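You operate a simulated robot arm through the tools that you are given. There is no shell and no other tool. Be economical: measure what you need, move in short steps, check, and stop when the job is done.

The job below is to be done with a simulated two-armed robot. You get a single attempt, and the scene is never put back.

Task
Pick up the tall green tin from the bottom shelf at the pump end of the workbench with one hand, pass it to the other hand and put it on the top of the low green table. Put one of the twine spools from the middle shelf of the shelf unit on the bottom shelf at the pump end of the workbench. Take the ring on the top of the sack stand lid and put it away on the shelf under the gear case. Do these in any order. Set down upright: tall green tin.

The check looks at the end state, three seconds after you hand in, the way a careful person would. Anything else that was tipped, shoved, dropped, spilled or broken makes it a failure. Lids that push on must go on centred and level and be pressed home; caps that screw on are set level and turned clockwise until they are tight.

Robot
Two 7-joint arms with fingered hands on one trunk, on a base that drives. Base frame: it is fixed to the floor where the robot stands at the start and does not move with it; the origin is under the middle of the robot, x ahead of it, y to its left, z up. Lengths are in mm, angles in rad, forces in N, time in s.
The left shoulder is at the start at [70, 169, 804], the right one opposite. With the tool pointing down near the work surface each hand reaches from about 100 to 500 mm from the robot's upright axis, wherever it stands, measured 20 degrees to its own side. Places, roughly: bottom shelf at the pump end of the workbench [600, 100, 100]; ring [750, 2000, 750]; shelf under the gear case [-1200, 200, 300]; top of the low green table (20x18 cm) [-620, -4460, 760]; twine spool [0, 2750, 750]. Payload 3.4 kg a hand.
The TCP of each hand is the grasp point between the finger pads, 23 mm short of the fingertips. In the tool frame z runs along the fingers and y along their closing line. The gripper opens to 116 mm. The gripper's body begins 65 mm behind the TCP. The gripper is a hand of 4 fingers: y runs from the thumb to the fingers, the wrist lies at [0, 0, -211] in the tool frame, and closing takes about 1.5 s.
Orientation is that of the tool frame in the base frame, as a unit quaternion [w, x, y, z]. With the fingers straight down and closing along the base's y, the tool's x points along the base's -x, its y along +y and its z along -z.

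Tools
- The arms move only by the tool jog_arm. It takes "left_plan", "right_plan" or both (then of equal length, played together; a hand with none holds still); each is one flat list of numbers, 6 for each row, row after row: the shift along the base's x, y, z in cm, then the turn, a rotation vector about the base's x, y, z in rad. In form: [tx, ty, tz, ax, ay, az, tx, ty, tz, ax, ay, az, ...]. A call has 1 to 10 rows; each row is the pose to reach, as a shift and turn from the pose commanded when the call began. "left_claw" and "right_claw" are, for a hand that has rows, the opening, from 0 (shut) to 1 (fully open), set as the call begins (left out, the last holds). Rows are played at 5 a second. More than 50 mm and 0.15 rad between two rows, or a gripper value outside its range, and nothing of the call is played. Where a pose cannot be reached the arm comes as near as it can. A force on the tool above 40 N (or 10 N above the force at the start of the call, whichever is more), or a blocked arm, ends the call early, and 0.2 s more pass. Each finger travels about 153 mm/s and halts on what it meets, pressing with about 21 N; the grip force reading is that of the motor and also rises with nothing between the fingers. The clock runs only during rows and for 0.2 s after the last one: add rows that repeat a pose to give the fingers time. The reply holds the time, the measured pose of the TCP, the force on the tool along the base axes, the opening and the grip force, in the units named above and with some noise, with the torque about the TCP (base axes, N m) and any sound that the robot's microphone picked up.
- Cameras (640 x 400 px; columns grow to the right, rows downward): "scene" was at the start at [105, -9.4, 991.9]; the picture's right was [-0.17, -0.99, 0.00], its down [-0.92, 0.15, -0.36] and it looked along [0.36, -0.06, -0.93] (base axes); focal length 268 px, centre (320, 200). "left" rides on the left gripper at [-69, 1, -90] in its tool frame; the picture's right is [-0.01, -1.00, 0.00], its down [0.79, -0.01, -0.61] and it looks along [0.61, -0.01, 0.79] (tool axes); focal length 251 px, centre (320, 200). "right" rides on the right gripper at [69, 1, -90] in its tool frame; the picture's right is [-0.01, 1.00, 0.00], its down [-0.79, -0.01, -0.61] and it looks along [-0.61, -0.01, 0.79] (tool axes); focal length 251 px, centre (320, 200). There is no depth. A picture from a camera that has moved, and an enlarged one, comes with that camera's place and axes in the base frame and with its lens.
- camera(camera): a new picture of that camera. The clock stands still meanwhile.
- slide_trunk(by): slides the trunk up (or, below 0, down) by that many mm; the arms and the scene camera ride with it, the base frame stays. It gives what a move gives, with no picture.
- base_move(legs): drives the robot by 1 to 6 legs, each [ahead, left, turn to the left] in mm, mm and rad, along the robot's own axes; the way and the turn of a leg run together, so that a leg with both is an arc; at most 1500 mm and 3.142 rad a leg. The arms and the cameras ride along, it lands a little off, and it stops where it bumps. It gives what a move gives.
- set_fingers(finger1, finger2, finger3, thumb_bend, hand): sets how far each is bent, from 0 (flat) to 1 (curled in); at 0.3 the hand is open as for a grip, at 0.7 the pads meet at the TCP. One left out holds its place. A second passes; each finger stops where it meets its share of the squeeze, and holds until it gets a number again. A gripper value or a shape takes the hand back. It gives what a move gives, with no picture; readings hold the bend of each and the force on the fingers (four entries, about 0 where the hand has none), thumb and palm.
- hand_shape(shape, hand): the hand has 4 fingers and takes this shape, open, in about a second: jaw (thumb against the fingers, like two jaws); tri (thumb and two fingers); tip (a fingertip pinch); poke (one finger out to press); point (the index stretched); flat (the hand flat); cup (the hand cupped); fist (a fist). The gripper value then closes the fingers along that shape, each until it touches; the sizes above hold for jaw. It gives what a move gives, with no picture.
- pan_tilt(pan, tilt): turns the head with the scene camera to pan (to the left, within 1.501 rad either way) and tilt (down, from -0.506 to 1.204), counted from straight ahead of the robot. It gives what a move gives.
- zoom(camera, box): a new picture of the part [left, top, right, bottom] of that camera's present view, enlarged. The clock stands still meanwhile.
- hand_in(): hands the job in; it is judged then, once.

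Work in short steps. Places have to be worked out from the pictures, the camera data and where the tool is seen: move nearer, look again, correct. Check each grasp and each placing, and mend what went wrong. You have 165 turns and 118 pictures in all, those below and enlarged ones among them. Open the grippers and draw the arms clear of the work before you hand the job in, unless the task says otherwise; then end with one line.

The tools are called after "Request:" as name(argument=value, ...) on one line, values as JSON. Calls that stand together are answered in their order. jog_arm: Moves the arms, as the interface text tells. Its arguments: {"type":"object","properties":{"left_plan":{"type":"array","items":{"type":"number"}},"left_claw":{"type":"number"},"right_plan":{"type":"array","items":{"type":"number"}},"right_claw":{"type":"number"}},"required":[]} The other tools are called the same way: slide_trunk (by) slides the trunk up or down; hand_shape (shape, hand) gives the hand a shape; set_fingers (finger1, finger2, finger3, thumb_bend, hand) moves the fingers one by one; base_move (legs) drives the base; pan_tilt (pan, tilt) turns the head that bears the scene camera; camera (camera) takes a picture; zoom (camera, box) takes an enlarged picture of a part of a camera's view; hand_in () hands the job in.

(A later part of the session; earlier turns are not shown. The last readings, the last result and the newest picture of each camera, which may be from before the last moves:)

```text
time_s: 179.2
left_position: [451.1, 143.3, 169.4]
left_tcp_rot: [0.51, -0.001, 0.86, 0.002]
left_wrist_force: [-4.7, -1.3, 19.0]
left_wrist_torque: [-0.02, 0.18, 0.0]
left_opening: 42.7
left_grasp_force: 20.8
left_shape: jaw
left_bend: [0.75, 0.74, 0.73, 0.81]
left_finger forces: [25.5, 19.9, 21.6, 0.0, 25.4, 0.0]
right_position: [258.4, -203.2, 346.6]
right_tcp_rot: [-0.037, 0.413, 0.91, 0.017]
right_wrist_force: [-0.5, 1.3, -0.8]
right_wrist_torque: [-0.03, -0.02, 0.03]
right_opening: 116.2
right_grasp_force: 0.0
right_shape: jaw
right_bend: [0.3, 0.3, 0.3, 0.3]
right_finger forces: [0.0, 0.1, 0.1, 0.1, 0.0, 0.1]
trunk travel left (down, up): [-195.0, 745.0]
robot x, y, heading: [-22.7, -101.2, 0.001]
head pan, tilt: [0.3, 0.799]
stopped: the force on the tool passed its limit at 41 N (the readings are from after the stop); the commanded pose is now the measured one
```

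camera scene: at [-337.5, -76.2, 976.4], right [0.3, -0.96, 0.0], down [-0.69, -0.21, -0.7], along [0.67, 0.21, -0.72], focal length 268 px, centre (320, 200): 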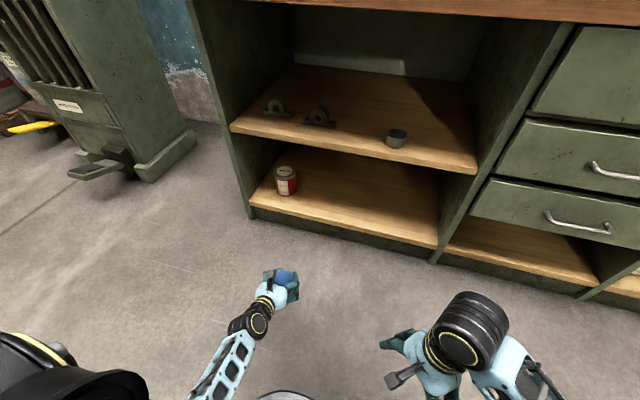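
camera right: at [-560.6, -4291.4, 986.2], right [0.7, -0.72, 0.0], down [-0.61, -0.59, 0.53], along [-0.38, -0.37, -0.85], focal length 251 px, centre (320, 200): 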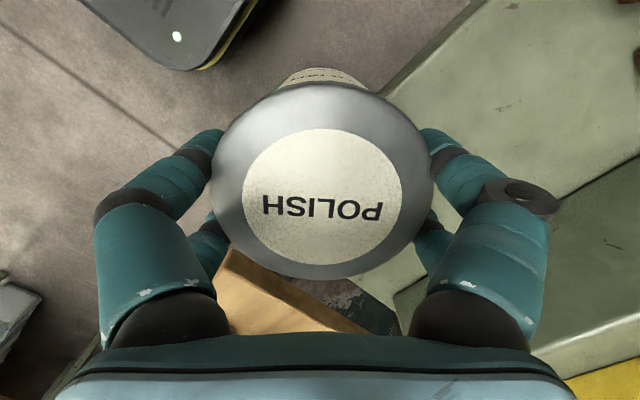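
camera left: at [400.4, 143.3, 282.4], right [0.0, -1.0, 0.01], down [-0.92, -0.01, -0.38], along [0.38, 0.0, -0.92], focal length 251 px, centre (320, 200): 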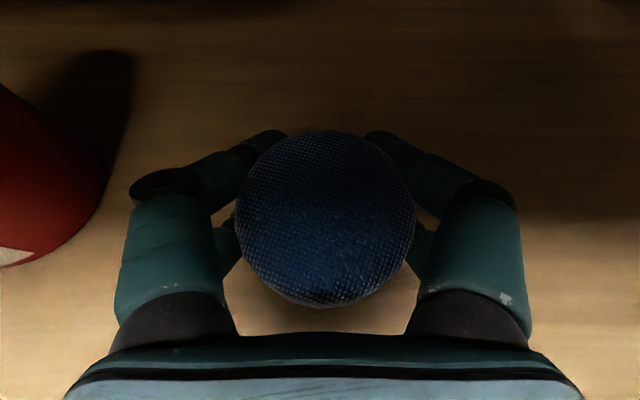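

Contact at z≈171. I relieve the pressure by 4 mm and release.

Request:
slide_trunk(by=4)

Request:
jog_arm(left_plan=[0, 0, 0, 0, 0, 0, 0, 0, 0, 0, 0, 0, 0, 0, 0, 0, 0, 0, 0, 0, 0, 0, 0, 0, 0, 0, 0, 0, 0, 0, 0, 0, 0, 0, 0, 0], left_claw=0.85)

Request:
camera(camera="left")

```text
time_s: 179.8
left_position: [448.6, 142.9, 170.7]
left_tcp_rot: [0.506, -0.001, 0.863, 0.002]
left_wrist_force: [3.2, 0.5, 5.1]
left_wrist_torque: [0.04, 0.01, -0.04]
left_opening: 43.2
left_grasp_force: 21.0
left_shape: jaw
left_bend: [0.75, 0.73, 0.73, 0.81]
left_finger forces: [25.3, 21.3, 23.1, 0.1, 23.2, 0.1]
right_position: [257.6, -204.7, 350.6]
right_tcp_rot: [-0.038, 0.413, 0.91, 0.016]
right_wrist_force: [0.1, 0.1, 0.4]
right_wrist_torque: [0.02, 0.03, -0.01]
right_opening: 115.9
right_grasp_force: 0.1
right_shape: jaw
right_bend: [0.3, 0.3, 0.3, 0.3]
right_finger forces: [0.1, 0.0, 0.0, 0.1, 0.1, 0.0]
trunk travel left (down, up): [-199.0, 741.0]
robot x, y, heading: [-18.7, -100.9, -0.006]
head pan, tilt: [0.3, 0.799]
```

```text
time_s: 181.2
left_position: [450.0, 143.8, 169.8]
left_tcp_rot: [0.507, -0.002, 0.862, 0.003]
left_wrist_force: [-0.3, -0.6, 0.1]
left_wrist_torque: [0.02, 0.0, 0.02]
left_opening: 98.3
left_grasp_force: 0.1
left_shape: jaw
left_bend: [0.54, 0.54, 0.54, 0.54]
left_finger forces: [0.1, 0.1, 0.0, 0.0, 0.1, 0.0]
right_position: [258.2, -205.0, 351.1]
right_tcp_rot: [-0.039, 0.413, 0.91, 0.016]
right_wrist_force: [-0.1, 0.1, 0.0]
right_wrist_torque: [0.0, -0.01, -0.01]
right_opening: 115.7
right_grasp_force: 0.1
right_shape: jaw
right_bend: [0.3, 0.3, 0.3, 0.3]
right_finger forces: [0.0, 0.1, 0.0, 0.0, 0.0, 0.1]
trunk travel left (down, up): [-199.0, 741.0]
robot x, y, heading: [-24.1, -98.7, 0.001]
head pan, tilt: [0.3, 0.799]
```

```text
58 pictures are left
camera left: at [403.4, 143.6, 273.5], right [0.01, -1.0, 0.01], down [-0.92, -0.01, -0.4], along [0.4, 0.0, -0.92], focal length 251 px, centre (320, 200)
```

left: 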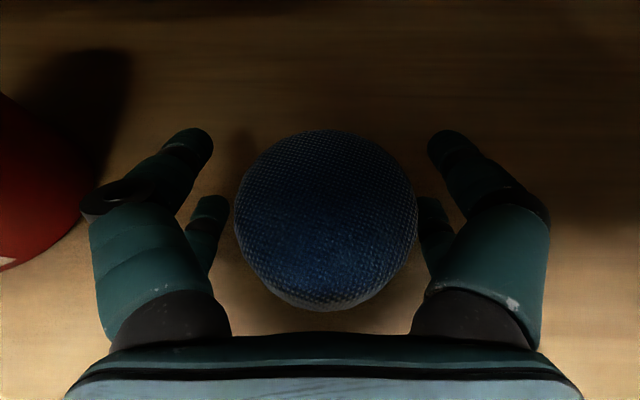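

The spool stands free. I back straight out and verify.

Request:
base_move(legs=[[-400, 0, 0]])

Request:
camera(camera="scene")

```text
time_s: 183.7
left_position: [49.3, 141.0, 169.3]
left_tcp_rot: [0.506, 0.002, 0.863, 0.0]
left_wrist_force: [0.0, 0.3, 0.3]
left_wrist_torque: [-0.02, 0.01, 0.01]
left_opening: 98.4
left_grasp_force: 0.1
left_shape: jaw
left_bend: [0.54, 0.54, 0.54, 0.54]
left_finger forces: [0.1, 0.1, 0.0, 0.0, 0.0, 0.0]
right_position: [-143.5, -204.2, 351.4]
right_tcp_rot: [-0.039, 0.417, 0.908, 0.015]
right_wrist_force: [0.0, -0.2, 0.4]
right_wrist_torque: [-0.02, 0.02, -0.02]
right_opening: 115.7
right_grasp_force: 0.0
right_shape: jaw
right_bend: [0.3, 0.3, 0.3, 0.3]
right_finger forces: [0.1, 0.1, 0.0, 0.0, 0.1, 0.0]
trunk travel left (down, up): [-199.0, 741.0]
robot x, y, heading: [-424.3, -98.4, -0.002]
head pan, tilt: [0.3, 0.799]
```

```text
57 pictures are left
camera scene: at [-296.2, -75.9, 907.4], right [0.29, -0.96, 0.0], down [-0.69, -0.21, -0.7], along [0.67, 0.2, -0.72], focal length 268 px, centre (320, 200)
```

scene: 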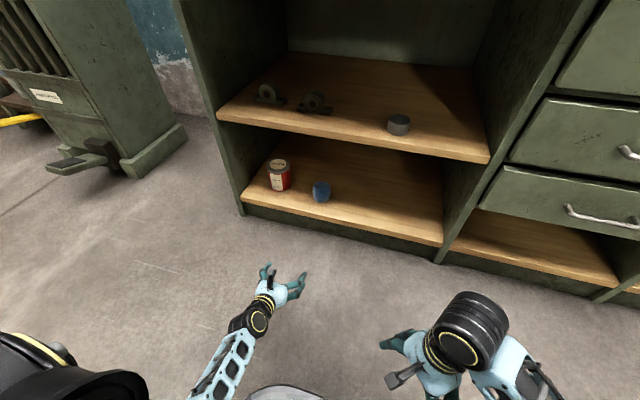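

Spool placed, red tin untouched. Next the ring: I raise the trunk and drive to face the sack stand from a distance.

Request:
slide_trunk(by=400)

Request:
slide_trunk(by=200)

Request:
base_move(legs=[[0, 1000, 0], [0, 1000, 0]])

Request:
pan_tilt(pan=0, tilt=0.7)

Request:
camera(camera="scene")

```text
time_s: 187.5
left_position: [49.4, 141.0, 569.4]
left_tcp_rot: [0.506, 0.002, 0.863, 0.0]
left_wrist_force: [-0.7, -0.5, 1.1]
left_wrist_torque: [-0.03, 0.01, 0.0]
left_opening: 98.5
left_grasp_force: 0.2
left_shape: jaw
left_bend: [0.54, 0.54, 0.54, 0.54]
left_finger forces: [0.0, 0.0, 0.0, 0.0, 0.0, 0.0]
right_position: [-143.1, -204.3, 750.8]
right_tcp_rot: [-0.039, 0.416, 0.908, 0.016]
right_wrist_force: [-0.2, 0.1, -1.1]
right_wrist_torque: [-0.03, 0.0, 0.01]
right_opening: 115.9
right_grasp_force: 0.0
right_shape: jaw
right_bend: [0.3, 0.3, 0.3, 0.3]
right_finger forces: [0.0, 0.1, 0.1, 0.0, 0.0, 0.0]
trunk travel left (down, up): [-599.0, 341.0]
robot x, y, heading: [-425.1, -100.2, -0.004]
head pan, tilt: [0.3, 0.799]
```

```text
time_s: 189.7
left_position: [49.6, 141.8, 769.3]
left_tcp_rot: [0.506, 0.001, 0.863, 0.001]
left_wrist_force: [-0.5, -0.4, -1.1]
left_wrist_torque: [-0.03, 0.02, 0.01]
left_opening: 98.7
left_grasp_force: 0.0
left_shape: jaw
left_bend: [0.54, 0.54, 0.54, 0.54]
left_finger forces: [0.1, 0.0, 0.1, 0.0, 0.0, 0.0]
right_position: [-143.5, -203.1, 950.2]
right_tcp_rot: [-0.039, 0.416, 0.909, 0.016]
right_wrist_force: [1.1, 0.5, 0.0]
right_wrist_torque: [0.0, 0.02, -0.01]
right_opening: 115.7
right_grasp_force: 0.1
right_shape: jaw
right_bend: [0.3, 0.3, 0.3, 0.3]
right_finger forces: [0.0, 0.0, 0.0, 0.0, 0.0, 0.0]
trunk travel left (down, up): [-799.0, 141.0]
robot x, y, heading: [-420.2, -97.0, -0.003]
head pan, tilt: [0.3, 0.799]
```

```text
time_s: 199.6
left_position: [76.3, 2131.2, 770.2]
left_tcp_rot: [0.506, 0.01, 0.862, -0.004]
left_wrist_force: [0.2, -0.8, -0.1]
left_wrist_torque: [-0.05, 0.0, 0.02]
left_opening: 98.5
left_grasp_force: 0.0
left_shape: jaw
left_bend: [0.54, 0.54, 0.54, 0.54]
left_finger forces: [0.0, 0.0, 0.1, 0.0, 0.0, 0.1]
right_position: [-123.3, 1789.4, 951.3]
right_tcp_rot: [-0.038, 0.425, 0.904, 0.016]
right_wrist_force: [-1.2, 0.1, -0.2]
right_wrist_torque: [-0.02, 0.02, -0.02]
right_opening: 115.9
right_grasp_force: 0.0
right_shape: jaw
right_bend: [0.3, 0.3, 0.3, 0.3]
right_finger forces: [0.0, 0.0, 0.0, 0.0, 0.0, 0.1]
trunk travel left (down, up): [-799.0, 141.0]
robot x, y, heading: [-398.5, 1901.7, -0.026]
head pan, tilt: [0.3, 0.799]
```

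```text
time_s: 200.4
left_position: [76.4, 2132.1, 771.3]
left_tcp_rot: [0.505, 0.011, 0.863, -0.006]
left_wrist_force: [0.3, -0.6, 0.0]
left_wrist_torque: [-0.01, 0.03, -0.01]
left_opening: 98.3
left_grasp_force: 0.0
left_shape: jaw
left_bend: [0.54, 0.54, 0.54, 0.54]
left_finger forces: [0.1, 0.0, 0.0, 0.0, 0.1, 0.0]
right_position: [-123.0, 1789.2, 951.5]
right_tcp_rot: [-0.039, 0.426, 0.904, 0.016]
right_wrist_force: [0.2, -0.4, -0.1]
right_wrist_torque: [-0.01, -0.02, -0.01]
right_opening: 116.0
right_grasp_force: 0.1
right_shape: jaw
right_bend: [0.3, 0.3, 0.3, 0.3]
right_finger forces: [0.1, 0.0, 0.0, 0.0, 0.0, 0.0]
trunk travel left (down, up): [-799.0, 141.0]
robot x, y, heading: [-400.9, 1901.2, -0.026]
head pan, tilt: [0.0, 0.7]
```

```text
56 pictures are left
camera scene: at [-265.8, 1897.4, 1515.6], right [-0.03, -1.0, 0.0], down [-0.64, 0.02, -0.76], along [0.76, -0.02, -0.64], focal length 268 px, centre (320, 200)
```

scene: 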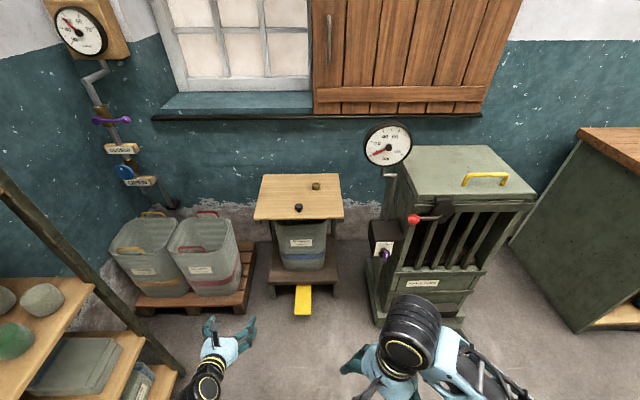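

I see the sack stand: wooden lid with a black knob and a small ring. Zoom in.

Request:
zoom(camera="scene", box=[240, 160, 360, 235])

Request:
zoom(camera="scene", box=[230, 210, 390, 330])

```text
5.33 times, centred on (300, 198) of scene
camera zoom: at [-265.8, 1897.4, 1515.6], right [-0.03, -1.0, 0.0], down [-0.64, 0.02, -0.76], along [0.76, -0.02, -0.64], focal length 1432 px, centre (427, 213)
```

zoom: 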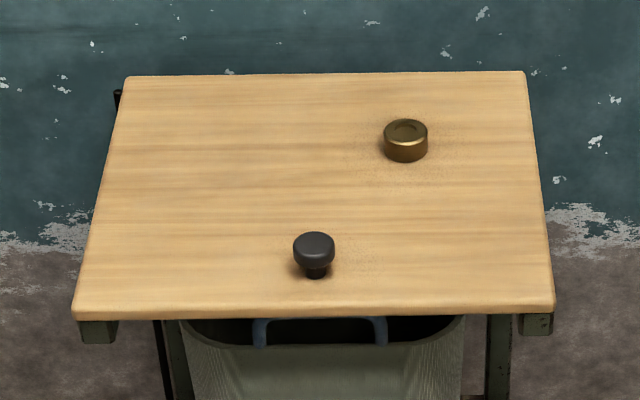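

```text
3.33 times, centred on (310, 270) of scene
camera zoom: at [-265.8, 1897.4, 1515.6], right [-0.03, -1.0, 0.0], down [-0.64, 0.02, -0.76], along [0.76, -0.02, -0.64], focal length 895 px, centre (353, -33)
```

zoom: 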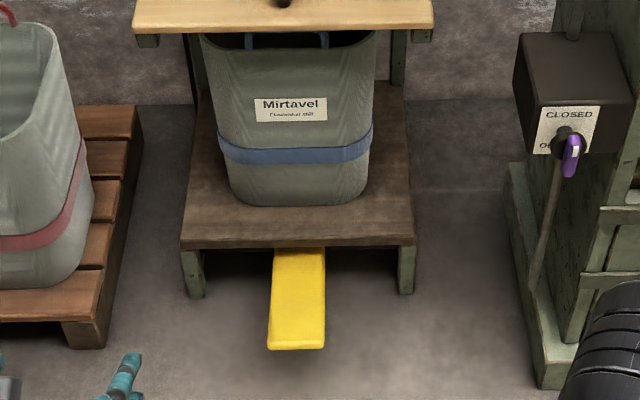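

Ring ≈[736,1890] on the lid, about 40 mm wide and 20 tall. Before choosing a grasp I want to see the shelf under the gear case, so I turn to look.

Request:
base_move(legs=[[0, 0, -2.0]])

Request:
pan_tilt(pan=0.0, tilt=0.55)

Request:
camera(camera="scene")

```text
time_s: 205.6
left_position: [-391.2, 1371.6, 770.7]
left_tcp_rot: [0.269, 0.731, 0.457, -0.429]
left_wrist_force: [-0.1, -0.4, -0.4]
left_wrist_torque: [-0.02, 0.0, 0.0]
left_opening: 98.2
left_grasp_force: 0.0
left_shape: jaw
left_bend: [0.54, 0.54, 0.54, 0.54]
left_finger forces: [0.1, 0.0, 0.1, 0.0, 0.0, 0.1]
right_position: [-617.4, 1694.9, 951.6]
right_tcp_rot: [-0.007, 0.99, 0.131, 0.042]
right_wrist_force: [0.4, -0.4, -0.2]
right_wrist_torque: [0.02, -0.01, 0.01]
right_opening: 116.0
right_grasp_force: 0.0
right_shape: jaw
right_bend: [0.3, 0.3, 0.3, 0.3]
right_finger forces: [0.0, 0.0, 0.1, 0.0, 0.1, 0.1]
trunk travel left (down, up): [-799.0, 141.0]
robot x, y, heading: [-400.5, 1902.2, -2.027]
head pan, tilt: [0.0, 0.7]
```

```text
time_s: 206.3
left_position: [-389.7, 1370.0, 770.3]
left_tcp_rot: [0.269, 0.732, 0.457, -0.429]
left_wrist_force: [-0.1, 0.6, -0.6]
left_wrist_torque: [-0.01, 0.02, 0.02]
left_opening: 98.5
left_grasp_force: 0.0
left_shape: jaw
left_bend: [0.54, 0.54, 0.54, 0.54]
left_finger forces: [0.0, 0.0, 0.0, 0.0, 0.0, 0.0]
right_position: [-617.0, 1696.3, 950.2]
right_tcp_rot: [-0.008, 0.991, 0.131, 0.041]
right_wrist_force: [-1.3, -0.2, 0.6]
right_wrist_torque: [-0.01, 0.0, 0.03]
right_opening: 115.7
right_grasp_force: 0.1
right_shape: jaw
right_bend: [0.3, 0.3, 0.3, 0.3]
right_finger forces: [0.1, 0.1, 0.0, 0.0, 0.1, 0.1]
trunk travel left (down, up): [-799.0, 141.0]
robot x, y, heading: [-399.6, 1901.2, -2.028]
head pan, tilt: [0.0, 0.55]
```

```text
53 pictures are left
camera scene: at [-462.5, 1775.2, 1528.7], right [-0.9, 0.44, 0.0], down [0.23, 0.47, -0.85], along [-0.38, -0.77, -0.52], focal length 268 px, centre (320, 200)
```

scene: 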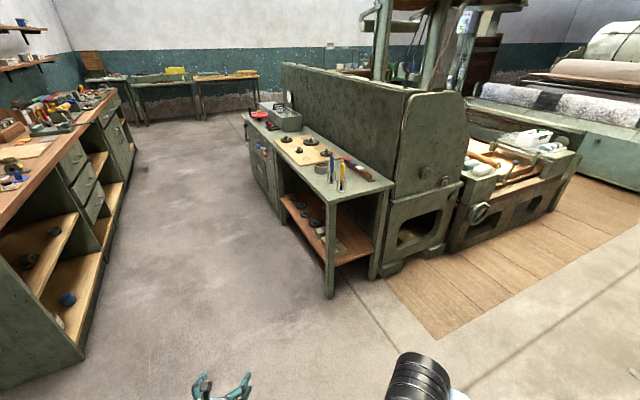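

I see the gear-case table with an open lower shelf. Zoom.

Request:
zoom(camera="scene", box=[230, 100, 410, 310])

```text
1.90 times, centred on (320, 205) of scene
camera zoom: at [-462.5, 1775.2, 1528.7], right [-0.9, 0.44, 0.0], down [0.23, 0.47, -0.85], along [-0.38, -0.77, -0.52], focal length 511 px, centre (320, 190)
```

zoom: 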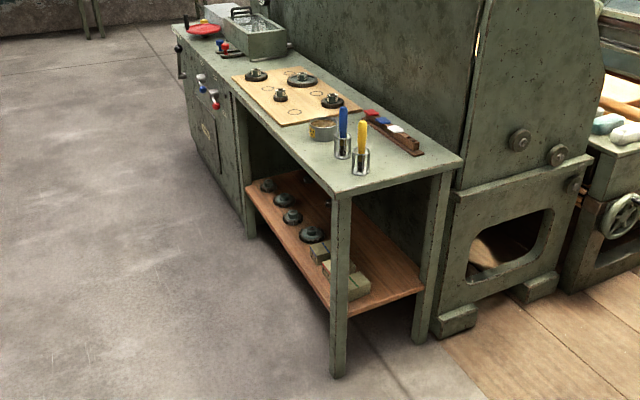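

The shelf under the gear case (x≈−1050…−1380, y≈−190…670, z≈300) is open at its aisle side. For the ring I'll use the right hand, tool down; first I tuck the left arm back and square the right hand.

Request:
jog_arm(left_plan=[2, 1.8, 1.9, 0, 0, 0, 4, 3.6, 3.8, 0, 0, 0, 6, 5.4, 5.7, 0, 0, 0, 8, 7.2, 7.6, 0, 0, 0, 10, 9, 9.5, 0, 0, 0, 12, 10.8, 11.4, 0, 0, 0, 14, 12.6, 13.3, 0, 0, 0, 16, 14.4, 15, 0, 0, 0], right_plan=[0, 0, 0, -0.002, -0.01, 0.12, 0, 0, 0, -0.004, -0.02, 0.24, 0, 0, 0, -0.006, -0.03, 0.36, 0, 0, 0, 0, 0, 0.49, 0, 0, 0, 0, 0, 0.61, 0, 0, 0, 0, 0, 0.73, 0, 0, 0, 0, 0, 0.857, 0, 0, 0, 0, 0, 0.857])

Request:
base_move(legs=[[0, 0, 2.027]])

Request:
camera(camera="scene")

```text
time_s: 208.1
left_position: [-229.8, 1516.8, 920.7]
left_tcp_rot: [0.271, 0.732, 0.456, -0.428]
left_wrist_force: [-0.6, -0.4, 0.2]
left_wrist_torque: [0.01, 0.0, -0.03]
left_opening: 98.2
left_grasp_force: 0.1
left_shape: jaw
left_bend: [0.54, 0.54, 0.54, 0.54]
left_finger forces: [0.0, 0.1, 0.0, 0.0, 0.1, 0.0]
right_position: [-619.3, 1696.9, 950.8]
right_tcp_rot: [-0.023, 0.847, 0.53, 0.036]
right_wrist_force: [-0.3, 0.1, 0.3]
right_wrist_torque: [0.01, 0.01, 0.0]
right_opening: 115.9
right_grasp_force: 0.1
right_shape: jaw
right_bend: [0.3, 0.3, 0.3, 0.3]
right_finger forces: [0.0, 0.0, 0.0, 0.0, 0.0, 0.0]
trunk travel left (down, up): [-799.0, 141.0]
robot x, y, heading: [-400.4, 1899.4, -2.027]
head pan, tilt: [0.0, 0.55]
```

```text
time_s: 213.4
left_position: [-130.5, 2225.1, 919.3]
left_tcp_rot: [0.506, -0.002, 0.863, 0.003]
left_wrist_force: [0.8, -0.4, -0.5]
left_wrist_torque: [0.0, 0.03, -0.01]
left_opening: 98.3
left_grasp_force: 0.1
left_shape: jaw
left_bend: [0.54, 0.54, 0.54, 0.54]
left_finger forces: [0.0, 0.0, 0.0, 0.0, 0.1, 0.1]
right_position: [-120.1, 1797.1, 950.1]
right_tcp_rot: [-0.042, -0.002, 0.999, -0.002]
right_wrist_force: [-0.3, -0.2, -0.5]
right_wrist_torque: [0.02, -0.01, 0.03]
right_opening: 115.9
right_grasp_force: 0.1
right_shape: jaw
right_bend: [0.3, 0.3, 0.3, 0.3]
right_finger forces: [0.0, 0.0, 0.1, 0.0, 0.0, 0.0]
trunk travel left (down, up): [-799.0, 141.0]
robot x, y, heading: [-403.2, 1900.2, 0.001]
head pan, tilt: [0.0, 0.55]
```

```text
51 pictures are left
camera scene: at [-261.0, 1900.8, 1528.8], right [0.0, -1.0, 0.0], down [-0.52, 0.0, -0.85], along [0.85, 0.0, -0.52], focal length 268 px, centre (320, 200)
```

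scene: 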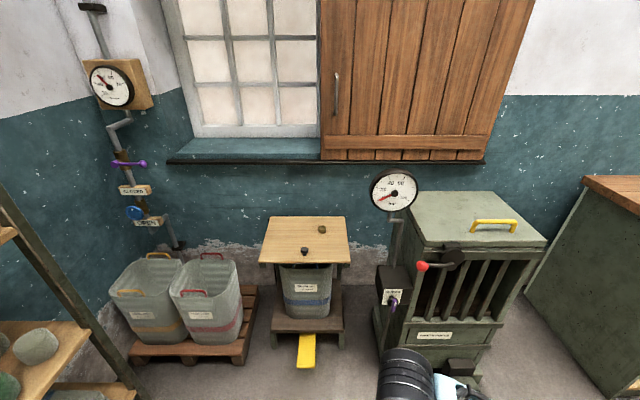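

Ring at about [728,1891]. I drive so the stand's pedal (tip x≈454) stays clear of my base, stopping at robot x≈100, y≈2040.

Request:
base_move(legs=[[503, 140, 0]])

Request:
slide_trunk(by=-120)

Request:
jog_arm(right_plan=[3.5, -0.5, 0, 0, -0.05, 0, 7, -1, 0, 0, -0.1, 0, 10.5, -1.5, 0, 0, -0.15, 0, 14, -2, 0, 0, -0.18, 0, 17.5, -2.5, 0, 0, -0.18, 0, 21, -3, 0, 0, -0.18, 0, 24, -3.5, 0, 0, -0.18, 0, 24, -3.5, 0, 0, -0.18, 0], right_claw=0.7)

Request:
camera(camera="right")

Request:
camera(camera="scene")

```text
time_s: 216.4
left_position: [362.4, 2364.4, 919.4]
left_tcp_rot: [0.507, -0.001, 0.862, 0.002]
left_wrist_force: [-0.2, -0.1, 0.1]
left_wrist_torque: [-0.01, 0.02, -0.05]
left_opening: 98.3
left_grasp_force: 0.1
left_shape: jaw
left_bend: [0.54, 0.54, 0.54, 0.54]
left_finger forces: [0.0, 0.1, 0.0, 0.0, 0.0, 0.0]
right_position: [371.9, 1937.1, 951.4]
right_tcp_rot: [-0.042, -0.002, 0.999, -0.002]
right_wrist_force: [0.1, -0.5, 0.5]
right_wrist_torque: [0.0, -0.01, -0.01]
right_opening: 115.9
right_grasp_force: 0.1
right_shape: jaw
right_bend: [0.3, 0.3, 0.3, 0.3]
right_finger forces: [0.0, 0.0, 0.0, 0.0, 0.0, 0.0]
trunk travel left (down, up): [-799.0, 141.0]
robot x, y, heading: [91.4, 2040.7, -0.001]
head pan, tilt: [0.0, 0.55]
```

```text
time_s: 217.9
left_position: [362.0, 2366.1, 799.0]
left_tcp_rot: [0.506, -0.002, 0.863, 0.003]
left_wrist_force: [-0.1, -0.5, -1.0]
left_wrist_torque: [0.05, -0.01, -0.03]
left_opening: 98.1
left_grasp_force: 0.0
left_shape: jaw
left_bend: [0.54, 0.54, 0.54, 0.54]
left_finger forces: [0.0, 0.1, 0.1, 0.0, 0.0, 0.1]
right_position: [371.2, 1937.4, 831.4]
right_tcp_rot: [-0.042, -0.002, 0.999, -0.002]
right_wrist_force: [-0.2, -0.3, -0.1]
right_wrist_torque: [-0.01, 0.01, -0.03]
right_opening: 115.8
right_grasp_force: 0.0
right_shape: jaw
right_bend: [0.3, 0.3, 0.3, 0.3]
right_finger forces: [0.0, 0.0, 0.1, 0.0, 0.0, 0.0]
trunk travel left (down, up): [-679.0, 261.0]
robot x, y, heading: [94.4, 2041.0, 0.001]
head pan, tilt: [0.0, 0.55]
```

```text
time_s: 219.7
left_position: [362.0, 2364.4, 799.8]
left_tcp_rot: [0.506, 0.0, 0.862, 0.001]
left_wrist_force: [-0.2, -0.2, -0.3]
left_wrist_torque: [-0.02, 0.03, -0.02]
left_opening: 98.4
left_grasp_force: 0.0
left_shape: jaw
left_bend: [0.54, 0.54, 0.54, 0.54]
left_finger forces: [0.0, 0.1, 0.1, 0.0, 0.1, 0.0]
right_position: [613.2, 1901.2, 830.4]
right_tcp_rot: [0.049, -0.001, 0.999, -0.003]
right_wrist_force: [0.4, -0.4, -1.0]
right_wrist_torque: [0.03, -0.01, 0.04]
right_opening: 81.6
right_grasp_force: 0.1
right_shape: jaw
right_bend: [0.66, 0.66, 0.66, 0.66]
right_finger forces: [0.0, 0.0, 0.0, 0.0, 0.1, 0.1]
trunk travel left (down, up): [-679.0, 261.0]
robot x, y, heading: [93.1, 2043.3, -0.005]
head pan, tilt: [0.0, 0.55]
```

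```text
50 pictures are left
camera right: at [536.6, 1902.9, 913.3], right [0.01, 1.0, 0.0], down [0.73, 0.0, 0.68], along [0.68, -0.01, -0.73], focal length 251 px, centre (320, 200)
```

right: 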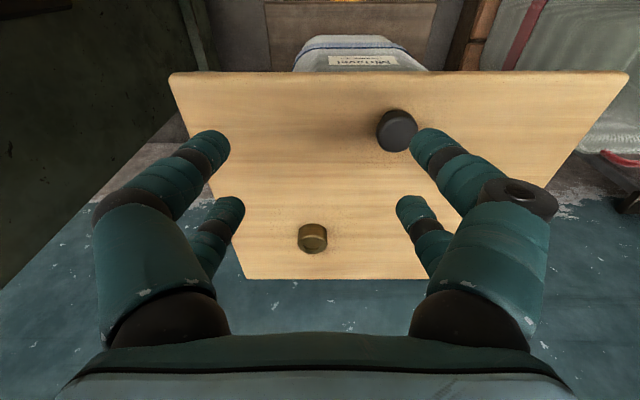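

```text
49 pictures are left
camera scene: at [231.2, 2041.2, 1408.8], right [0.0, -1.0, 0.0], down [-0.52, 0.0, -0.85], along [0.85, 0.0, -0.52], focal length 268 px, centre (320, 200)
```

scene: 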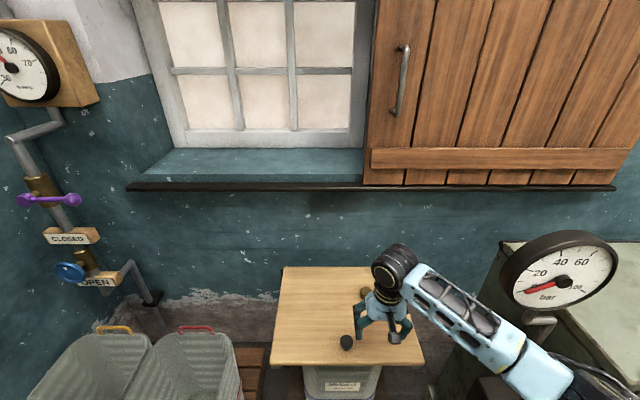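

Comparing views, the lid is lower and farther than listed: lid top z≈681, front edge x≈600, ring ≈[818,1890], knob ≈[647,1972]. I pitch the right hand to ~60°, lift it, tuck the left more, then shift the base a little (clear of pedal) and lower the trunk.

Request:
jog_arm(right_plan=[0, 0, 3, 0, -0.1, 0, 0, 0, 6, 0, -0.2, 0, 0, 0, 9, 0, -0.3, 0, 0, 0, 12, 0, -0.42, 0, 0, 0, 12, 0, -0.42, 0], left_plan=[-1, 0, 2, 0, 0, 0, -2, 0, 4, 0, 0, 0, -3, 0, 6, 0, 0, 0, -4, 0, 8, 0, 0, 0, -4, 0, 8, 0, 0, 0])

Request:
base_move(legs=[[0, 68, 0], [52, 0, 0]])

Request:
slide_trunk(by=-120)

Request:
camera(camera="right")

```text
time_s: 220.9
left_position: [339.6, 2380.0, 861.6]
left_tcp_rot: [0.501, 0.051, 0.864, -0.005]
left_wrist_force: [0.4, -0.6, 0.6]
left_wrist_torque: [0.01, -0.02, -0.02]
left_opening: 98.4
left_grasp_force: 0.2
left_shape: jaw
left_bend: [0.54, 0.54, 0.54, 0.53]
left_finger forces: [0.1, 0.1, 0.0, 0.1, 0.0, 0.1]
left hand out of reach, approached as far as the arm can: row 3, 4, 5
right_position: [612.7, 1903.8, 950.9]
right_tcp_rot: [0.256, -0.001, 0.967, -0.003]
right_wrist_force: [-0.5, 0.4, 1.2]
right_wrist_torque: [-0.01, -0.03, -0.01]
right_opening: 81.6
right_grasp_force: 0.0
right_shape: jaw
right_bend: [0.66, 0.66, 0.66, 0.66]
right_finger forces: [0.0, 0.0, 0.0, 0.1, 0.0, 0.0]
trunk travel left (down, up): [-679.0, 261.0]
robot x, y, heading: [89.8, 2042.5, -0.005]
head pan, tilt: [0.0, 0.55]
```

```text
time_s: 222.4
left_position: [394.0, 2448.3, 863.6]
left_tcp_rot: [0.506, 0.051, 0.861, -0.005]
left_wrist_force: [0.8, -0.4, 0.0]
left_wrist_torque: [-0.01, 0.0, 0.0]
left_opening: 98.3
left_grasp_force: 0.1
left_shape: jaw
left_bend: [0.54, 0.54, 0.54, 0.53]
left_finger forces: [0.1, 0.1, 0.0, 0.0, 0.1, 0.0]
right_position: [661.5, 1970.1, 951.2]
right_tcp_rot: [0.255, -0.001, 0.967, -0.002]
right_wrist_force: [0.1, 0.9, 0.5]
right_wrist_torque: [-0.03, -0.04, -0.05]
right_opening: 81.9
right_grasp_force: 0.0
right_shape: jaw
right_bend: [0.66, 0.66, 0.66, 0.66]
right_finger forces: [0.1, 0.0, 0.0, 0.0, 0.0, 0.0]
trunk travel left (down, up): [-679.0, 261.0]
robot x, y, heading: [145.9, 2113.1, -0.006]
head pan, tilt: [0.0, 0.55]
```

```text
time_s: 223.9
left_position: [393.9, 2448.7, 744.7]
left_tcp_rot: [0.506, 0.055, 0.861, -0.006]
left_wrist_force: [0.2, -0.8, -0.9]
left_wrist_torque: [0.02, -0.02, -0.02]
left_opening: 98.5
left_grasp_force: 0.1
left_shape: jaw
left_bend: [0.54, 0.54, 0.54, 0.53]
left_finger forces: [0.0, 0.0, 0.1, 0.1, 0.0, 0.0]
right_position: [661.8, 1969.9, 830.5]
right_tcp_rot: [0.255, -0.002, 0.967, -0.001]
right_wrist_force: [-0.1, -0.2, -0.5]
right_wrist_torque: [0.04, -0.01, 0.01]
right_opening: 81.6
right_grasp_force: 0.0
right_shape: jaw
right_bend: [0.66, 0.66, 0.66, 0.66]
right_finger forces: [0.0, 0.0, 0.1, 0.0, 0.0, 0.0]
trunk travel left (down, up): [-559.0, 381.0]
robot x, y, heading: [141.6, 2108.2, -0.004]
head pan, tilt: [0.0, 0.55]
```

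```text
48 pictures are left
camera right: at [559.2, 1971.1, 874.1], right [0.01, 1.0, 0.0], down [0.39, 0.0, 0.92], along [0.92, -0.01, -0.39], focal length 251 px, centre (320, 200)
```

right: 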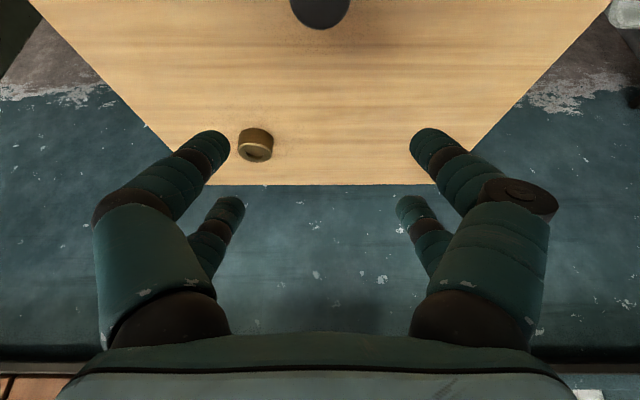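

Ring confirmed at [818,1887], top ≈z 700. I move over it, staying above the knob, and narrow the claw.

Request:
jog_arm(right_plan=[3, -2.2, 0, 0, 0, 0, 6, -4.4, 0, 0, 0, 0, 9, -6.6, 0, 0, 0, 0, 12, -8.2, -2, 0, 0, 0, 15, -8.2, -5, 0, 0, 0, 15, -8.2, -7, 0, 0, 0, 15, -8.2, -7, 0, 0, 0], right_claw=0.65)

Request:
camera(camera="right")

```text
time_s: 225.5
left_position: [393.9, 2447.3, 743.7]
left_tcp_rot: [0.506, 0.054, 0.861, -0.005]
left_wrist_force: [0.1, 0.1, 0.3]
left_wrist_torque: [-0.02, 0.03, -0.03]
left_opening: 98.8
left_grasp_force: 0.2
left_shape: jaw
left_bend: [0.54, 0.54, 0.54, 0.53]
left_finger forces: [0.0, 0.0, 0.0, 0.0, 0.0, 0.0]
right_position: [810.9, 1887.7, 762.1]
right_tcp_rot: [0.255, -0.001, 0.967, -0.002]
right_wrist_force: [0.1, 0.1, -0.4]
right_wrist_torque: [-0.02, -0.01, 0.01]
right_opening: 76.2
right_grasp_force: 0.1
right_shape: jaw
right_bend: [0.69, 0.69, 0.69, 0.7]
right_finger forces: [0.0, 0.1, 0.1, 0.0, 0.0, 0.0]
trunk travel left (down, up): [-559.0, 381.0]
robot x, y, heading: [143.3, 2107.0, 0.002]
head pan, tilt: [0.0, 0.55]
```

```text
47 pictures are left
camera right: at [707.7, 1888.4, 804.5], right [0.01, 1.0, 0.0], down [0.39, 0.0, 0.92], along [0.92, -0.01, -0.39], focal length 251 px, centre (320, 200)
```

right: 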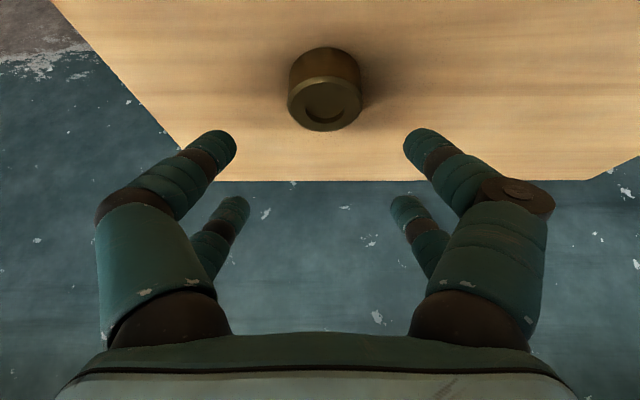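

Ring centre ≈[819,1890.5], ~29 mm tall. I descend to TCP z≈722.

Request:
jog_arm(right_plan=[0, 0.25, -1.5, 0, 0, 0, 0, 0.25, -3, 0, 0, 0, -0.2, 0.25, -3.8, 0, 0, 0, -0.2, 0.25, -3.8, 0, 0, 0])

Request:
camera(camera="right")

```text
time_s: 226.5
left_position: [394.5, 2448.6, 744.0]
left_tcp_rot: [0.505, 0.055, 0.861, -0.006]
left_wrist_force: [0.2, 0.3, 0.2]
left_wrist_torque: [0.01, -0.01, -0.02]
left_opening: 98.4
left_grasp_force: 0.1
left_shape: jaw
left_bend: [0.54, 0.54, 0.54, 0.53]
left_finger forces: [0.0, 0.1, 0.0, 0.0, 0.0, 0.0]
right_position: [811.1, 1889.9, 721.6]
right_tcp_rot: [0.255, 0.0, 0.967, -0.002]
right_wrist_force: [-0.4, 0.1, -0.2]
right_wrist_torque: [0.02, -0.05, -0.04]
right_opening: 76.0
right_grasp_force: 0.1
right_shape: jaw
right_bend: [0.69, 0.69, 0.69, 0.7]
right_finger forces: [0.1, 0.0, 0.1, 0.0, 0.1, 0.1]
trunk travel left (down, up): [-559.0, 381.0]
robot x, y, heading: [139.6, 2110.4, 0.003]
head pan, tilt: [0.0, 0.55]
```

```text
46 pictures are left
camera right: at [706.9, 1891.0, 765.8], right [0.01, 1.0, 0.0], down [0.39, 0.0, 0.92], along [0.92, -0.01, -0.39], focal length 251 px, centre (320, 200)
```

right: 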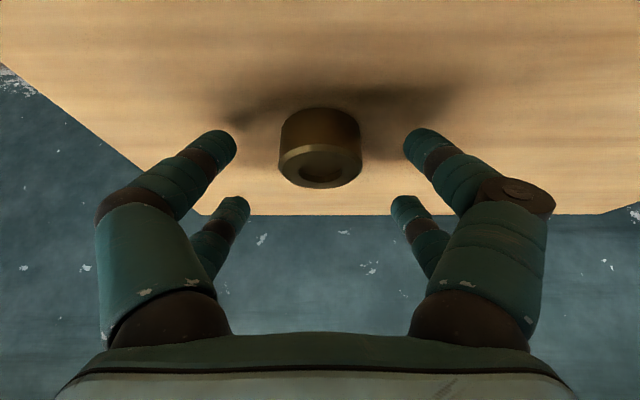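

Fingers straddle the ring just above the lid. I close.

Request:
jog_arm(right_plan=[0, 0, -0.2, 0, 0, 0, 0, 0, -0.2, 0, 0, 0, 0, 0, -0.2, 0, 0, 0, 0, 0, -0.2, 0, 0, 0, 0, 0, -0.2, 0, 0, 0, 0, 0, -0.2, 0, 0, 0, 0, 0, -0.2, 0, 0, 0], right_claw=0)

Request:
camera(camera="right")

```text
time_s: 228.1
left_position: [394.3, 2446.8, 744.1]
left_tcp_rot: [0.506, 0.055, 0.861, -0.005]
left_wrist_force: [-0.7, -0.6, 0.1]
left_wrist_torque: [-0.01, 0.0, 0.01]
left_opening: 98.2
left_grasp_force: 0.0
left_shape: jaw
left_bend: [0.54, 0.54, 0.54, 0.53]
left_finger forces: [0.1, 0.0, 0.0, 0.0, 0.0, 0.0]
right_position: [810.4, 1889.6, 721.4]
right_tcp_rot: [0.256, -0.001, 0.967, -0.002]
right_wrist_force: [-0.9, -0.3, 1.3]
right_wrist_torque: [0.0, -0.04, -0.01]
right_opening: 4.6
right_grasp_force: 21.3
right_shape: jaw
right_bend: [0.77, 0.61, 0.61, 0.81]
right_finger forces: [0.0, 0.1, 0.1, 0.1, 0.1, 0.1]
trunk travel left (down, up): [-559.0, 381.0]
robot x, y, heading: [142.0, 2104.3, -0.008]
head pan, tilt: [0.0, 0.55]
```

```text
45 pictures are left
camera right: at [706.8, 1891.3, 764.3], right [0.01, 1.0, 0.0], down [0.39, 0.0, 0.92], along [0.92, -0.01, -0.39], focal length 251 px, centre (320, 200)
```

right: 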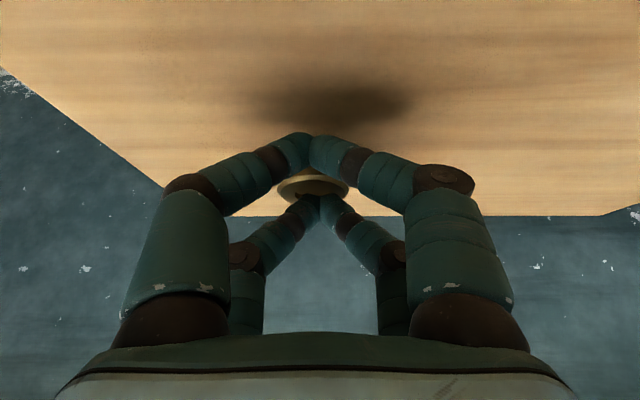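

The digits closed short of and above the ring. I reopen, steepen the hand by 0.17 rad, and move 8 mm forward and slightly lower.

Request:
jog_arm(right_plan=[0, 0, 0, 0, 0, 0, 0, 0, 0, 0, 0, 0, 0, 0, 0, 0, 0, 0, 0, 0, 0, 0, 0, 0, 0, 0, 2.5, 0, 0.08, 0, 0.8, 0, 2.5, 0, 0.17, 0, 0.8, 0, 1, 0, 0.17, 0, 0.8, 0, -0.3, 0, 0.17, 0, 0.8, 0, -0.3, 0, 0.17, 0], right_claw=0.65)

Request:
camera(camera="right")

```text
time_s: 230.1
left_position: [394.5, 2446.7, 744.3]
left_tcp_rot: [0.506, 0.054, 0.861, -0.005]
left_wrist_force: [-0.5, -0.5, -0.1]
left_wrist_torque: [-0.01, 0.02, 0.01]
left_opening: 98.5
left_grasp_force: 0.0
left_shape: jaw
left_bend: [0.54, 0.54, 0.54, 0.53]
left_finger forces: [0.0, 0.0, 0.0, 0.0, 0.0, 0.0]
right_position: [818.2, 1889.5, 718.0]
right_tcp_rot: [0.172, -0.002, 0.985, -0.003]
right_wrist_force: [0.5, -0.1, -0.4]
right_wrist_torque: [0.01, 0.01, 0.01]
right_opening: 75.3
right_grasp_force: 0.0
right_shape: jaw
right_bend: [0.7, 0.7, 0.7, 0.7]
right_finger forces: [0.0, 0.0, 0.0, 0.1, 0.1, 0.0]
trunk travel left (down, up): [-559.0, 381.0]
robot x, y, heading: [143.6, 2110.9, -0.001]
head pan, tilt: [0.0, 0.55]
```

```text
44 pictures are left
camera right: at [724.4, 1890.7, 777.9], right [0.01, 1.0, 0.0], down [0.54, 0.0, 0.84], along [0.84, -0.01, -0.54], focal length 251 px, centre (320, 200)
```

right: 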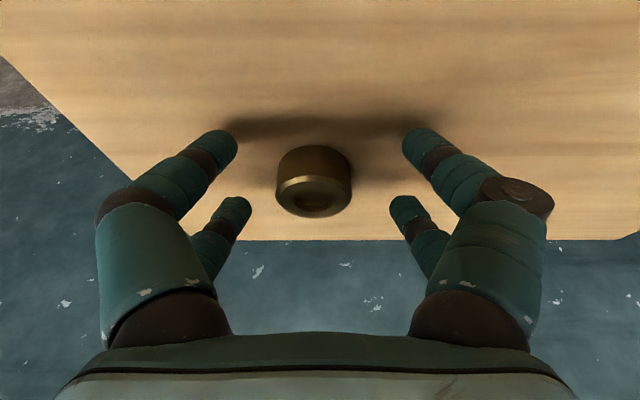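

The ring slid ~25 mm forward (centre now ≈[844,1888]), still upright. To keep reach I raise the hand, lower the trunk 80 mm, and re-approach.

Request:
jog_arm(right_plan=[0, 0, 3, 0, 0, 0, 0, 0, 6, 0, 0, 0, 0, 0, 9, 0, 0, 0, 0, 0, 9, 0, 0, 0])

Request:
slide_trunk(by=-80)

Request:
jog_arm(right_plan=[1.3, 0, 0, 0, 0, 0, 2.6, -0.1, 0, 0, 0, 0, 2.6, -0.1, -0.7, 0, 0, 0, 2.6, -0.1, -1.2, 0, 0, 0, 2.6, -0.1, -1.2, 0, 0, 0])

Request:
camera(camera="right")

```text
time_s: 231.1
left_position: [394.9, 2447.9, 744.2]
left_tcp_rot: [0.506, 0.054, 0.861, -0.005]
left_wrist_force: [0.5, -0.6, -0.2]
left_wrist_torque: [-0.01, 0.01, 0.01]
left_opening: 98.5
left_grasp_force: 0.0
left_shape: jaw
left_bend: [0.54, 0.54, 0.54, 0.53]
left_finger forces: [0.0, 0.0, 0.1, 0.1, 0.0, 0.0]
right_position: [819.5, 1889.4, 807.5]
right_tcp_rot: [0.172, 0.0, 0.985, -0.002]
right_wrist_force: [0.8, 0.0, 0.7]
right_wrist_torque: [0.02, -0.01, 0.03]
right_opening: 74.9
right_grasp_force: 0.0
right_shape: jaw
right_bend: [0.7, 0.7, 0.7, 0.7]
right_finger forces: [0.0, 0.1, 0.1, 0.0, 0.1, 0.0]
trunk travel left (down, up): [-559.0, 381.0]
robot x, y, heading: [140.4, 2108.5, -0.001]
head pan, tilt: [0.0, 0.55]
```

```text
time_s: 232.3
left_position: [395.4, 2447.5, 664.8]
left_tcp_rot: [0.505, 0.054, 0.861, -0.005]
left_wrist_force: [-0.2, -0.1, 1.3]
left_wrist_torque: [0.0, 0.02, 0.0]
left_opening: 98.5
left_grasp_force: 0.0
left_shape: jaw
left_bend: [0.54, 0.54, 0.54, 0.53]
left_finger forces: [0.0, 0.0, 0.0, 0.0, 0.1, 0.1]
right_position: [819.0, 1889.0, 726.7]
right_tcp_rot: [0.173, -0.001, 0.985, -0.002]
right_wrist_force: [0.9, -0.4, 0.3]
right_wrist_torque: [0.02, 0.01, -0.01]
right_opening: 75.1
right_grasp_force: 0.1
right_shape: jaw
right_bend: [0.7, 0.7, 0.7, 0.7]
right_finger forces: [0.0, 0.0, 0.0, 0.1, 0.1, 0.0]
trunk travel left (down, up): [-479.0, 461.0]
robot x, y, heading: [142.8, 2109.5, -0.003]
head pan, tilt: [0.0, 0.55]
```

```text
time_s: 233.5
left_position: [394.6, 2448.2, 662.9]
left_tcp_rot: [0.506, 0.054, 0.861, -0.005]
left_wrist_force: [0.7, -0.3, 0.4]
left_wrist_torque: [0.03, -0.01, 0.0]
left_opening: 98.7
left_grasp_force: 0.1
left_shape: jaw
left_bend: [0.54, 0.54, 0.54, 0.53]
left_finger forces: [0.1, 0.0, 0.0, 0.0, 0.0, 0.0]
right_position: [844.2, 1889.0, 714.7]
right_tcp_rot: [0.172, -0.001, 0.985, -0.002]
right_wrist_force: [0.7, 0.4, -0.2]
right_wrist_torque: [-0.04, 0.03, -0.01]
right_opening: 74.7
right_grasp_force: 0.0
right_shape: jaw
right_bend: [0.7, 0.7, 0.7, 0.7]
right_finger forces: [0.1, 0.0, 0.1, 0.1, 0.1, 0.1]
trunk travel left (down, up): [-479.0, 461.0]
robot x, y, heading: [139.7, 2110.1, -0.002]
head pan, tilt: [0.0, 0.55]
```

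```text
43 pictures are left
camera right: at [750.0, 1890.7, 775.2], right [0.01, 1.0, 0.0], down [0.54, 0.0, 0.84], along [0.84, -0.01, -0.54], focal length 251 px, centre (320, 200)
```

right: 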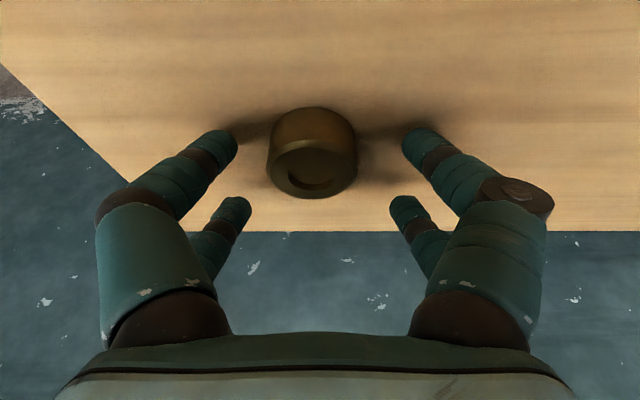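

The ring is now between the back digits. I go 3 mm lower and close.

Request:
jog_arm(right_plan=[0, -0.15, -0.3, 0, 0, 0, 0, -0.15, -0.3, 0, 0, 0, 0, -0.15, -0.3, 0, 0, 0, 0, -0.15, -0.3, 0, 0, 0, 0, -0.15, -0.3, 0, 0, 0, 0, -0.15, -0.3, 0, 0, 0, 0, -0.15, -0.3, 0, 0, 0], right_claw=0)

Request:
camera(camera="right")

```text
time_s: 235.1
left_position: [394.6, 2446.9, 664.3]
left_tcp_rot: [0.505, 0.055, 0.861, -0.005]
left_wrist_force: [1.0, 0.0, 0.2]
left_wrist_torque: [0.02, -0.02, 0.01]
left_opening: 98.2
left_grasp_force: 0.1
left_shape: jaw
left_bend: [0.54, 0.54, 0.54, 0.53]
left_finger forces: [0.1, 0.1, 0.1, 0.0, 0.1, 0.0]
right_position: [844.0, 1887.9, 712.5]
right_tcp_rot: [0.173, -0.001, 0.985, -0.002]
right_wrist_force: [-0.5, 1.1, 1.0]
right_wrist_torque: [-0.02, 0.05, -0.01]
right_opening: 22.3
right_grasp_force: 21.0
right_shape: jaw
right_bend: [0.73, 0.67, 0.7, 0.78]
right_finger forces: [19.2, 0.1, 0.0, 0.0, 18.3, 0.0]
trunk travel left (down, up): [-479.0, 461.0]
robot x, y, heading: [143.5, 2105.7, -0.003]
head pan, tilt: [0.0, 0.55]
```

```text
42 pictures are left
camera right: at [749.5, 1888.8, 772.8], right [0.01, 1.0, 0.0], down [0.54, 0.0, 0.84], along [0.84, -0.01, -0.54], focal length 251 px, centre (320, 200)
```

right: 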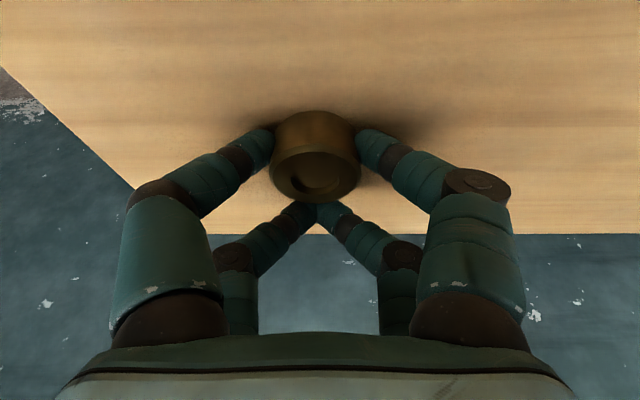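

Finger 1 and thumb pinch the ring (19/18 N). I lift slowly and check.

Request:
jog_arm(right_plan=[0, 0, 1, 0, 0, 0, 0, 0, 2.5, 0, 0, 0, 0, 0, 5, 0, 0, 0, 0, 0, 8, 0, 0, 0, 0, 0, 8, 0, 0, 0])

Request:
camera(camera="right")

```text
time_s: 236.3
left_position: [394.7, 2448.3, 663.8]
left_tcp_rot: [0.505, 0.054, 0.861, -0.005]
left_wrist_force: [0.5, -0.8, -0.4]
left_wrist_torque: [-0.03, -0.01, 0.0]
left_opening: 98.4
left_grasp_force: 0.1
left_shape: jaw
left_bend: [0.54, 0.54, 0.54, 0.53]
left_finger forces: [0.1, 0.1, 0.0, 0.1, 0.1, 0.0]
right_position: [844.6, 1887.8, 790.8]
right_tcp_rot: [0.172, -0.001, 0.985, -0.002]
right_wrist_force: [0.3, -0.3, -2.2]
right_wrist_torque: [-0.02, 0.01, 0.0]
right_opening: 22.3
right_grasp_force: 21.1
right_shape: jaw
right_bend: [0.73, 0.67, 0.7, 0.78]
right_finger forces: [18.5, 0.0, 0.1, 0.1, 19.2, 0.0]
trunk travel left (down, up): [-479.0, 461.0]
robot x, y, heading: [144.0, 2110.5, -0.003]
head pan, tilt: [0.0, 0.55]
```

```text
41 pictures are left
camera right: at [750.3, 1888.0, 852.1], right [0.01, 1.0, 0.0], down [0.54, 0.0, 0.84], along [0.84, -0.01, -0.54], focal length 251 px, centre (320, 200)
```

right: 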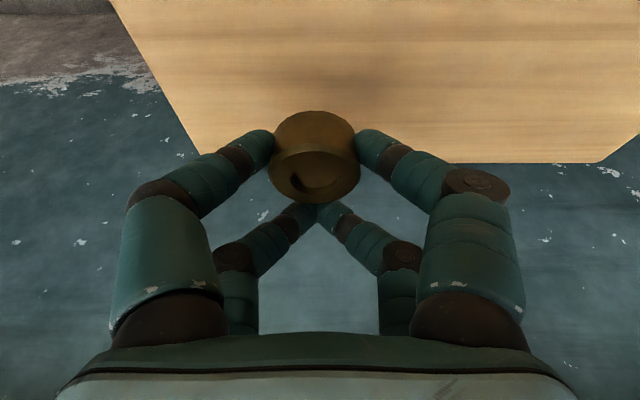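

The ring is held. I retract the arm, back out, move down the aisle, turn to face the gear-case table and look.

Request:
jog_arm(right_plan=[-3, 0, 1, 0, 0, 0, -6, 0, 2, 0, 0, 0, -9, 0, 3, 0, 0, 0, -12, 0, 3, 0, 0, 0, -15, 0, 3, 0, 0, 0, -18, 0, 3, 0, 0, 0, -21, 0, 3, 0, 0, 0, -24, 0, 3, 0, 0, 0])

Request:
base_move(legs=[[-500, 0, 0], [0, -700, 0], [0, 0, 3.141], [0, 900, 0]])

Request:
pan_tilt(pan=0, tilt=0.7)

Request:
camera(camera="scene")

```text
time_s: 238.1
left_position: [394.4, 2447.9, 664.5]
left_tcp_rot: [0.506, 0.055, 0.861, -0.005]
left_wrist_force: [0.4, 0.0, 0.1]
left_wrist_torque: [0.01, 0.02, 0.03]
left_opening: 98.4
left_grasp_force: 0.1
left_shape: jaw
left_bend: [0.54, 0.54, 0.54, 0.53]
left_finger forces: [0.0, 0.0, 0.1, 0.0, 0.1, 0.0]
right_position: [604.4, 1887.3, 821.1]
right_tcp_rot: [0.173, -0.002, 0.985, -0.002]
right_wrist_force: [0.0, 0.5, -2.6]
right_wrist_torque: [0.01, -0.03, 0.02]
right_opening: 22.1
right_grasp_force: 20.8
right_shape: jaw
right_bend: [0.73, 0.67, 0.7, 0.78]
right_finger forces: [18.7, 0.0, 0.0, 0.0, 19.0, 0.1]
trunk travel left (down, up): [-479.0, 461.0]
robot x, y, heading: [141.0, 2105.7, -0.002]
head pan, tilt: [0.0, 0.55]
```

```text
time_s: 256.0
left_position: [-673.4, 190.1, 664.6]
left_tcp_rot: [-0.016, 0.859, -0.074, -0.506]
left_wrist_force: [0.5, -0.3, -0.8]
left_wrist_torque: [0.03, 0.0, -0.01]
left_opening: 98.7
left_grasp_force: 0.1
left_shape: jaw
left_bend: [0.54, 0.54, 0.54, 0.53]
left_finger forces: [0.0, 0.0, 0.0, 0.0, 0.0, 0.1]
right_position: [-857.7, 760.6, 821.8]
right_tcp_rot: [-0.006, 0.985, -0.022, -0.172]
right_wrist_force: [0.3, 0.2, -1.4]
right_wrist_torque: [0.01, 0.01, 0.03]
right_opening: 21.8
right_grasp_force: 20.7
right_shape: jaw
right_bend: [0.73, 0.67, 0.7, 0.78]
right_finger forces: [17.1, 0.1, 0.0, 0.0, 18.1, 0.0]
trunk travel left (down, up): [-479.0, 461.0]
robot x, y, heading: [-405.7, 514.9, 3.093]
head pan, tilt: [0.0, 0.55]
```

```text
time_s: 256.7
left_position: [-673.8, 190.4, 664.3]
left_tcp_rot: [-0.017, 0.86, -0.075, -0.505]
left_wrist_force: [-0.2, -0.7, -0.4]
left_wrist_torque: [-0.02, -0.02, 0.03]
left_opening: 98.3
left_grasp_force: 0.1
left_shape: jaw
left_bend: [0.54, 0.54, 0.54, 0.53]
left_finger forces: [0.0, 0.0, 0.0, 0.0, 0.1, 0.1]
right_position: [-857.4, 760.7, 821.7]
right_tcp_rot: [-0.006, 0.985, -0.022, -0.171]
right_wrist_force: [-0.5, -0.3, -2.4]
right_wrist_torque: [-0.02, 0.02, -0.02]
right_opening: 22.1
right_grasp_force: 20.7
right_shape: jaw
right_bend: [0.73, 0.67, 0.7, 0.78]
right_finger forces: [17.1, 0.1, 0.0, 0.0, 18.1, 0.0]
trunk travel left (down, up): [-479.0, 461.0]
robot x, y, heading: [-405.5, 514.9, 3.098]
head pan, tilt: [0.0, 0.7]
```

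```text
40 pictures are left
camera scene: at [-542.1, 523.6, 1195.7], right [0.05, 1.0, 0.0], down [0.64, -0.03, -0.77], along [-0.76, 0.04, -0.64], focal length 268 px, centre (320, 200)
```

scene: 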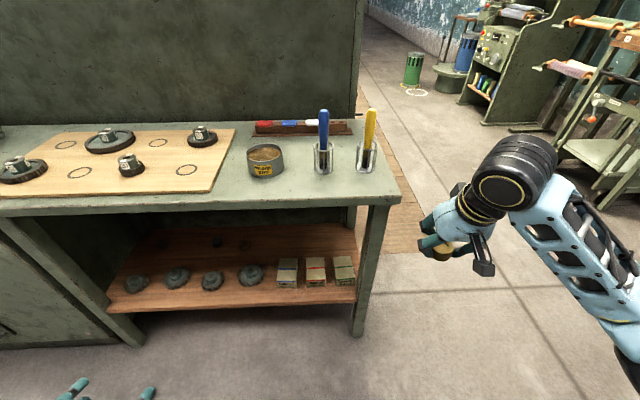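

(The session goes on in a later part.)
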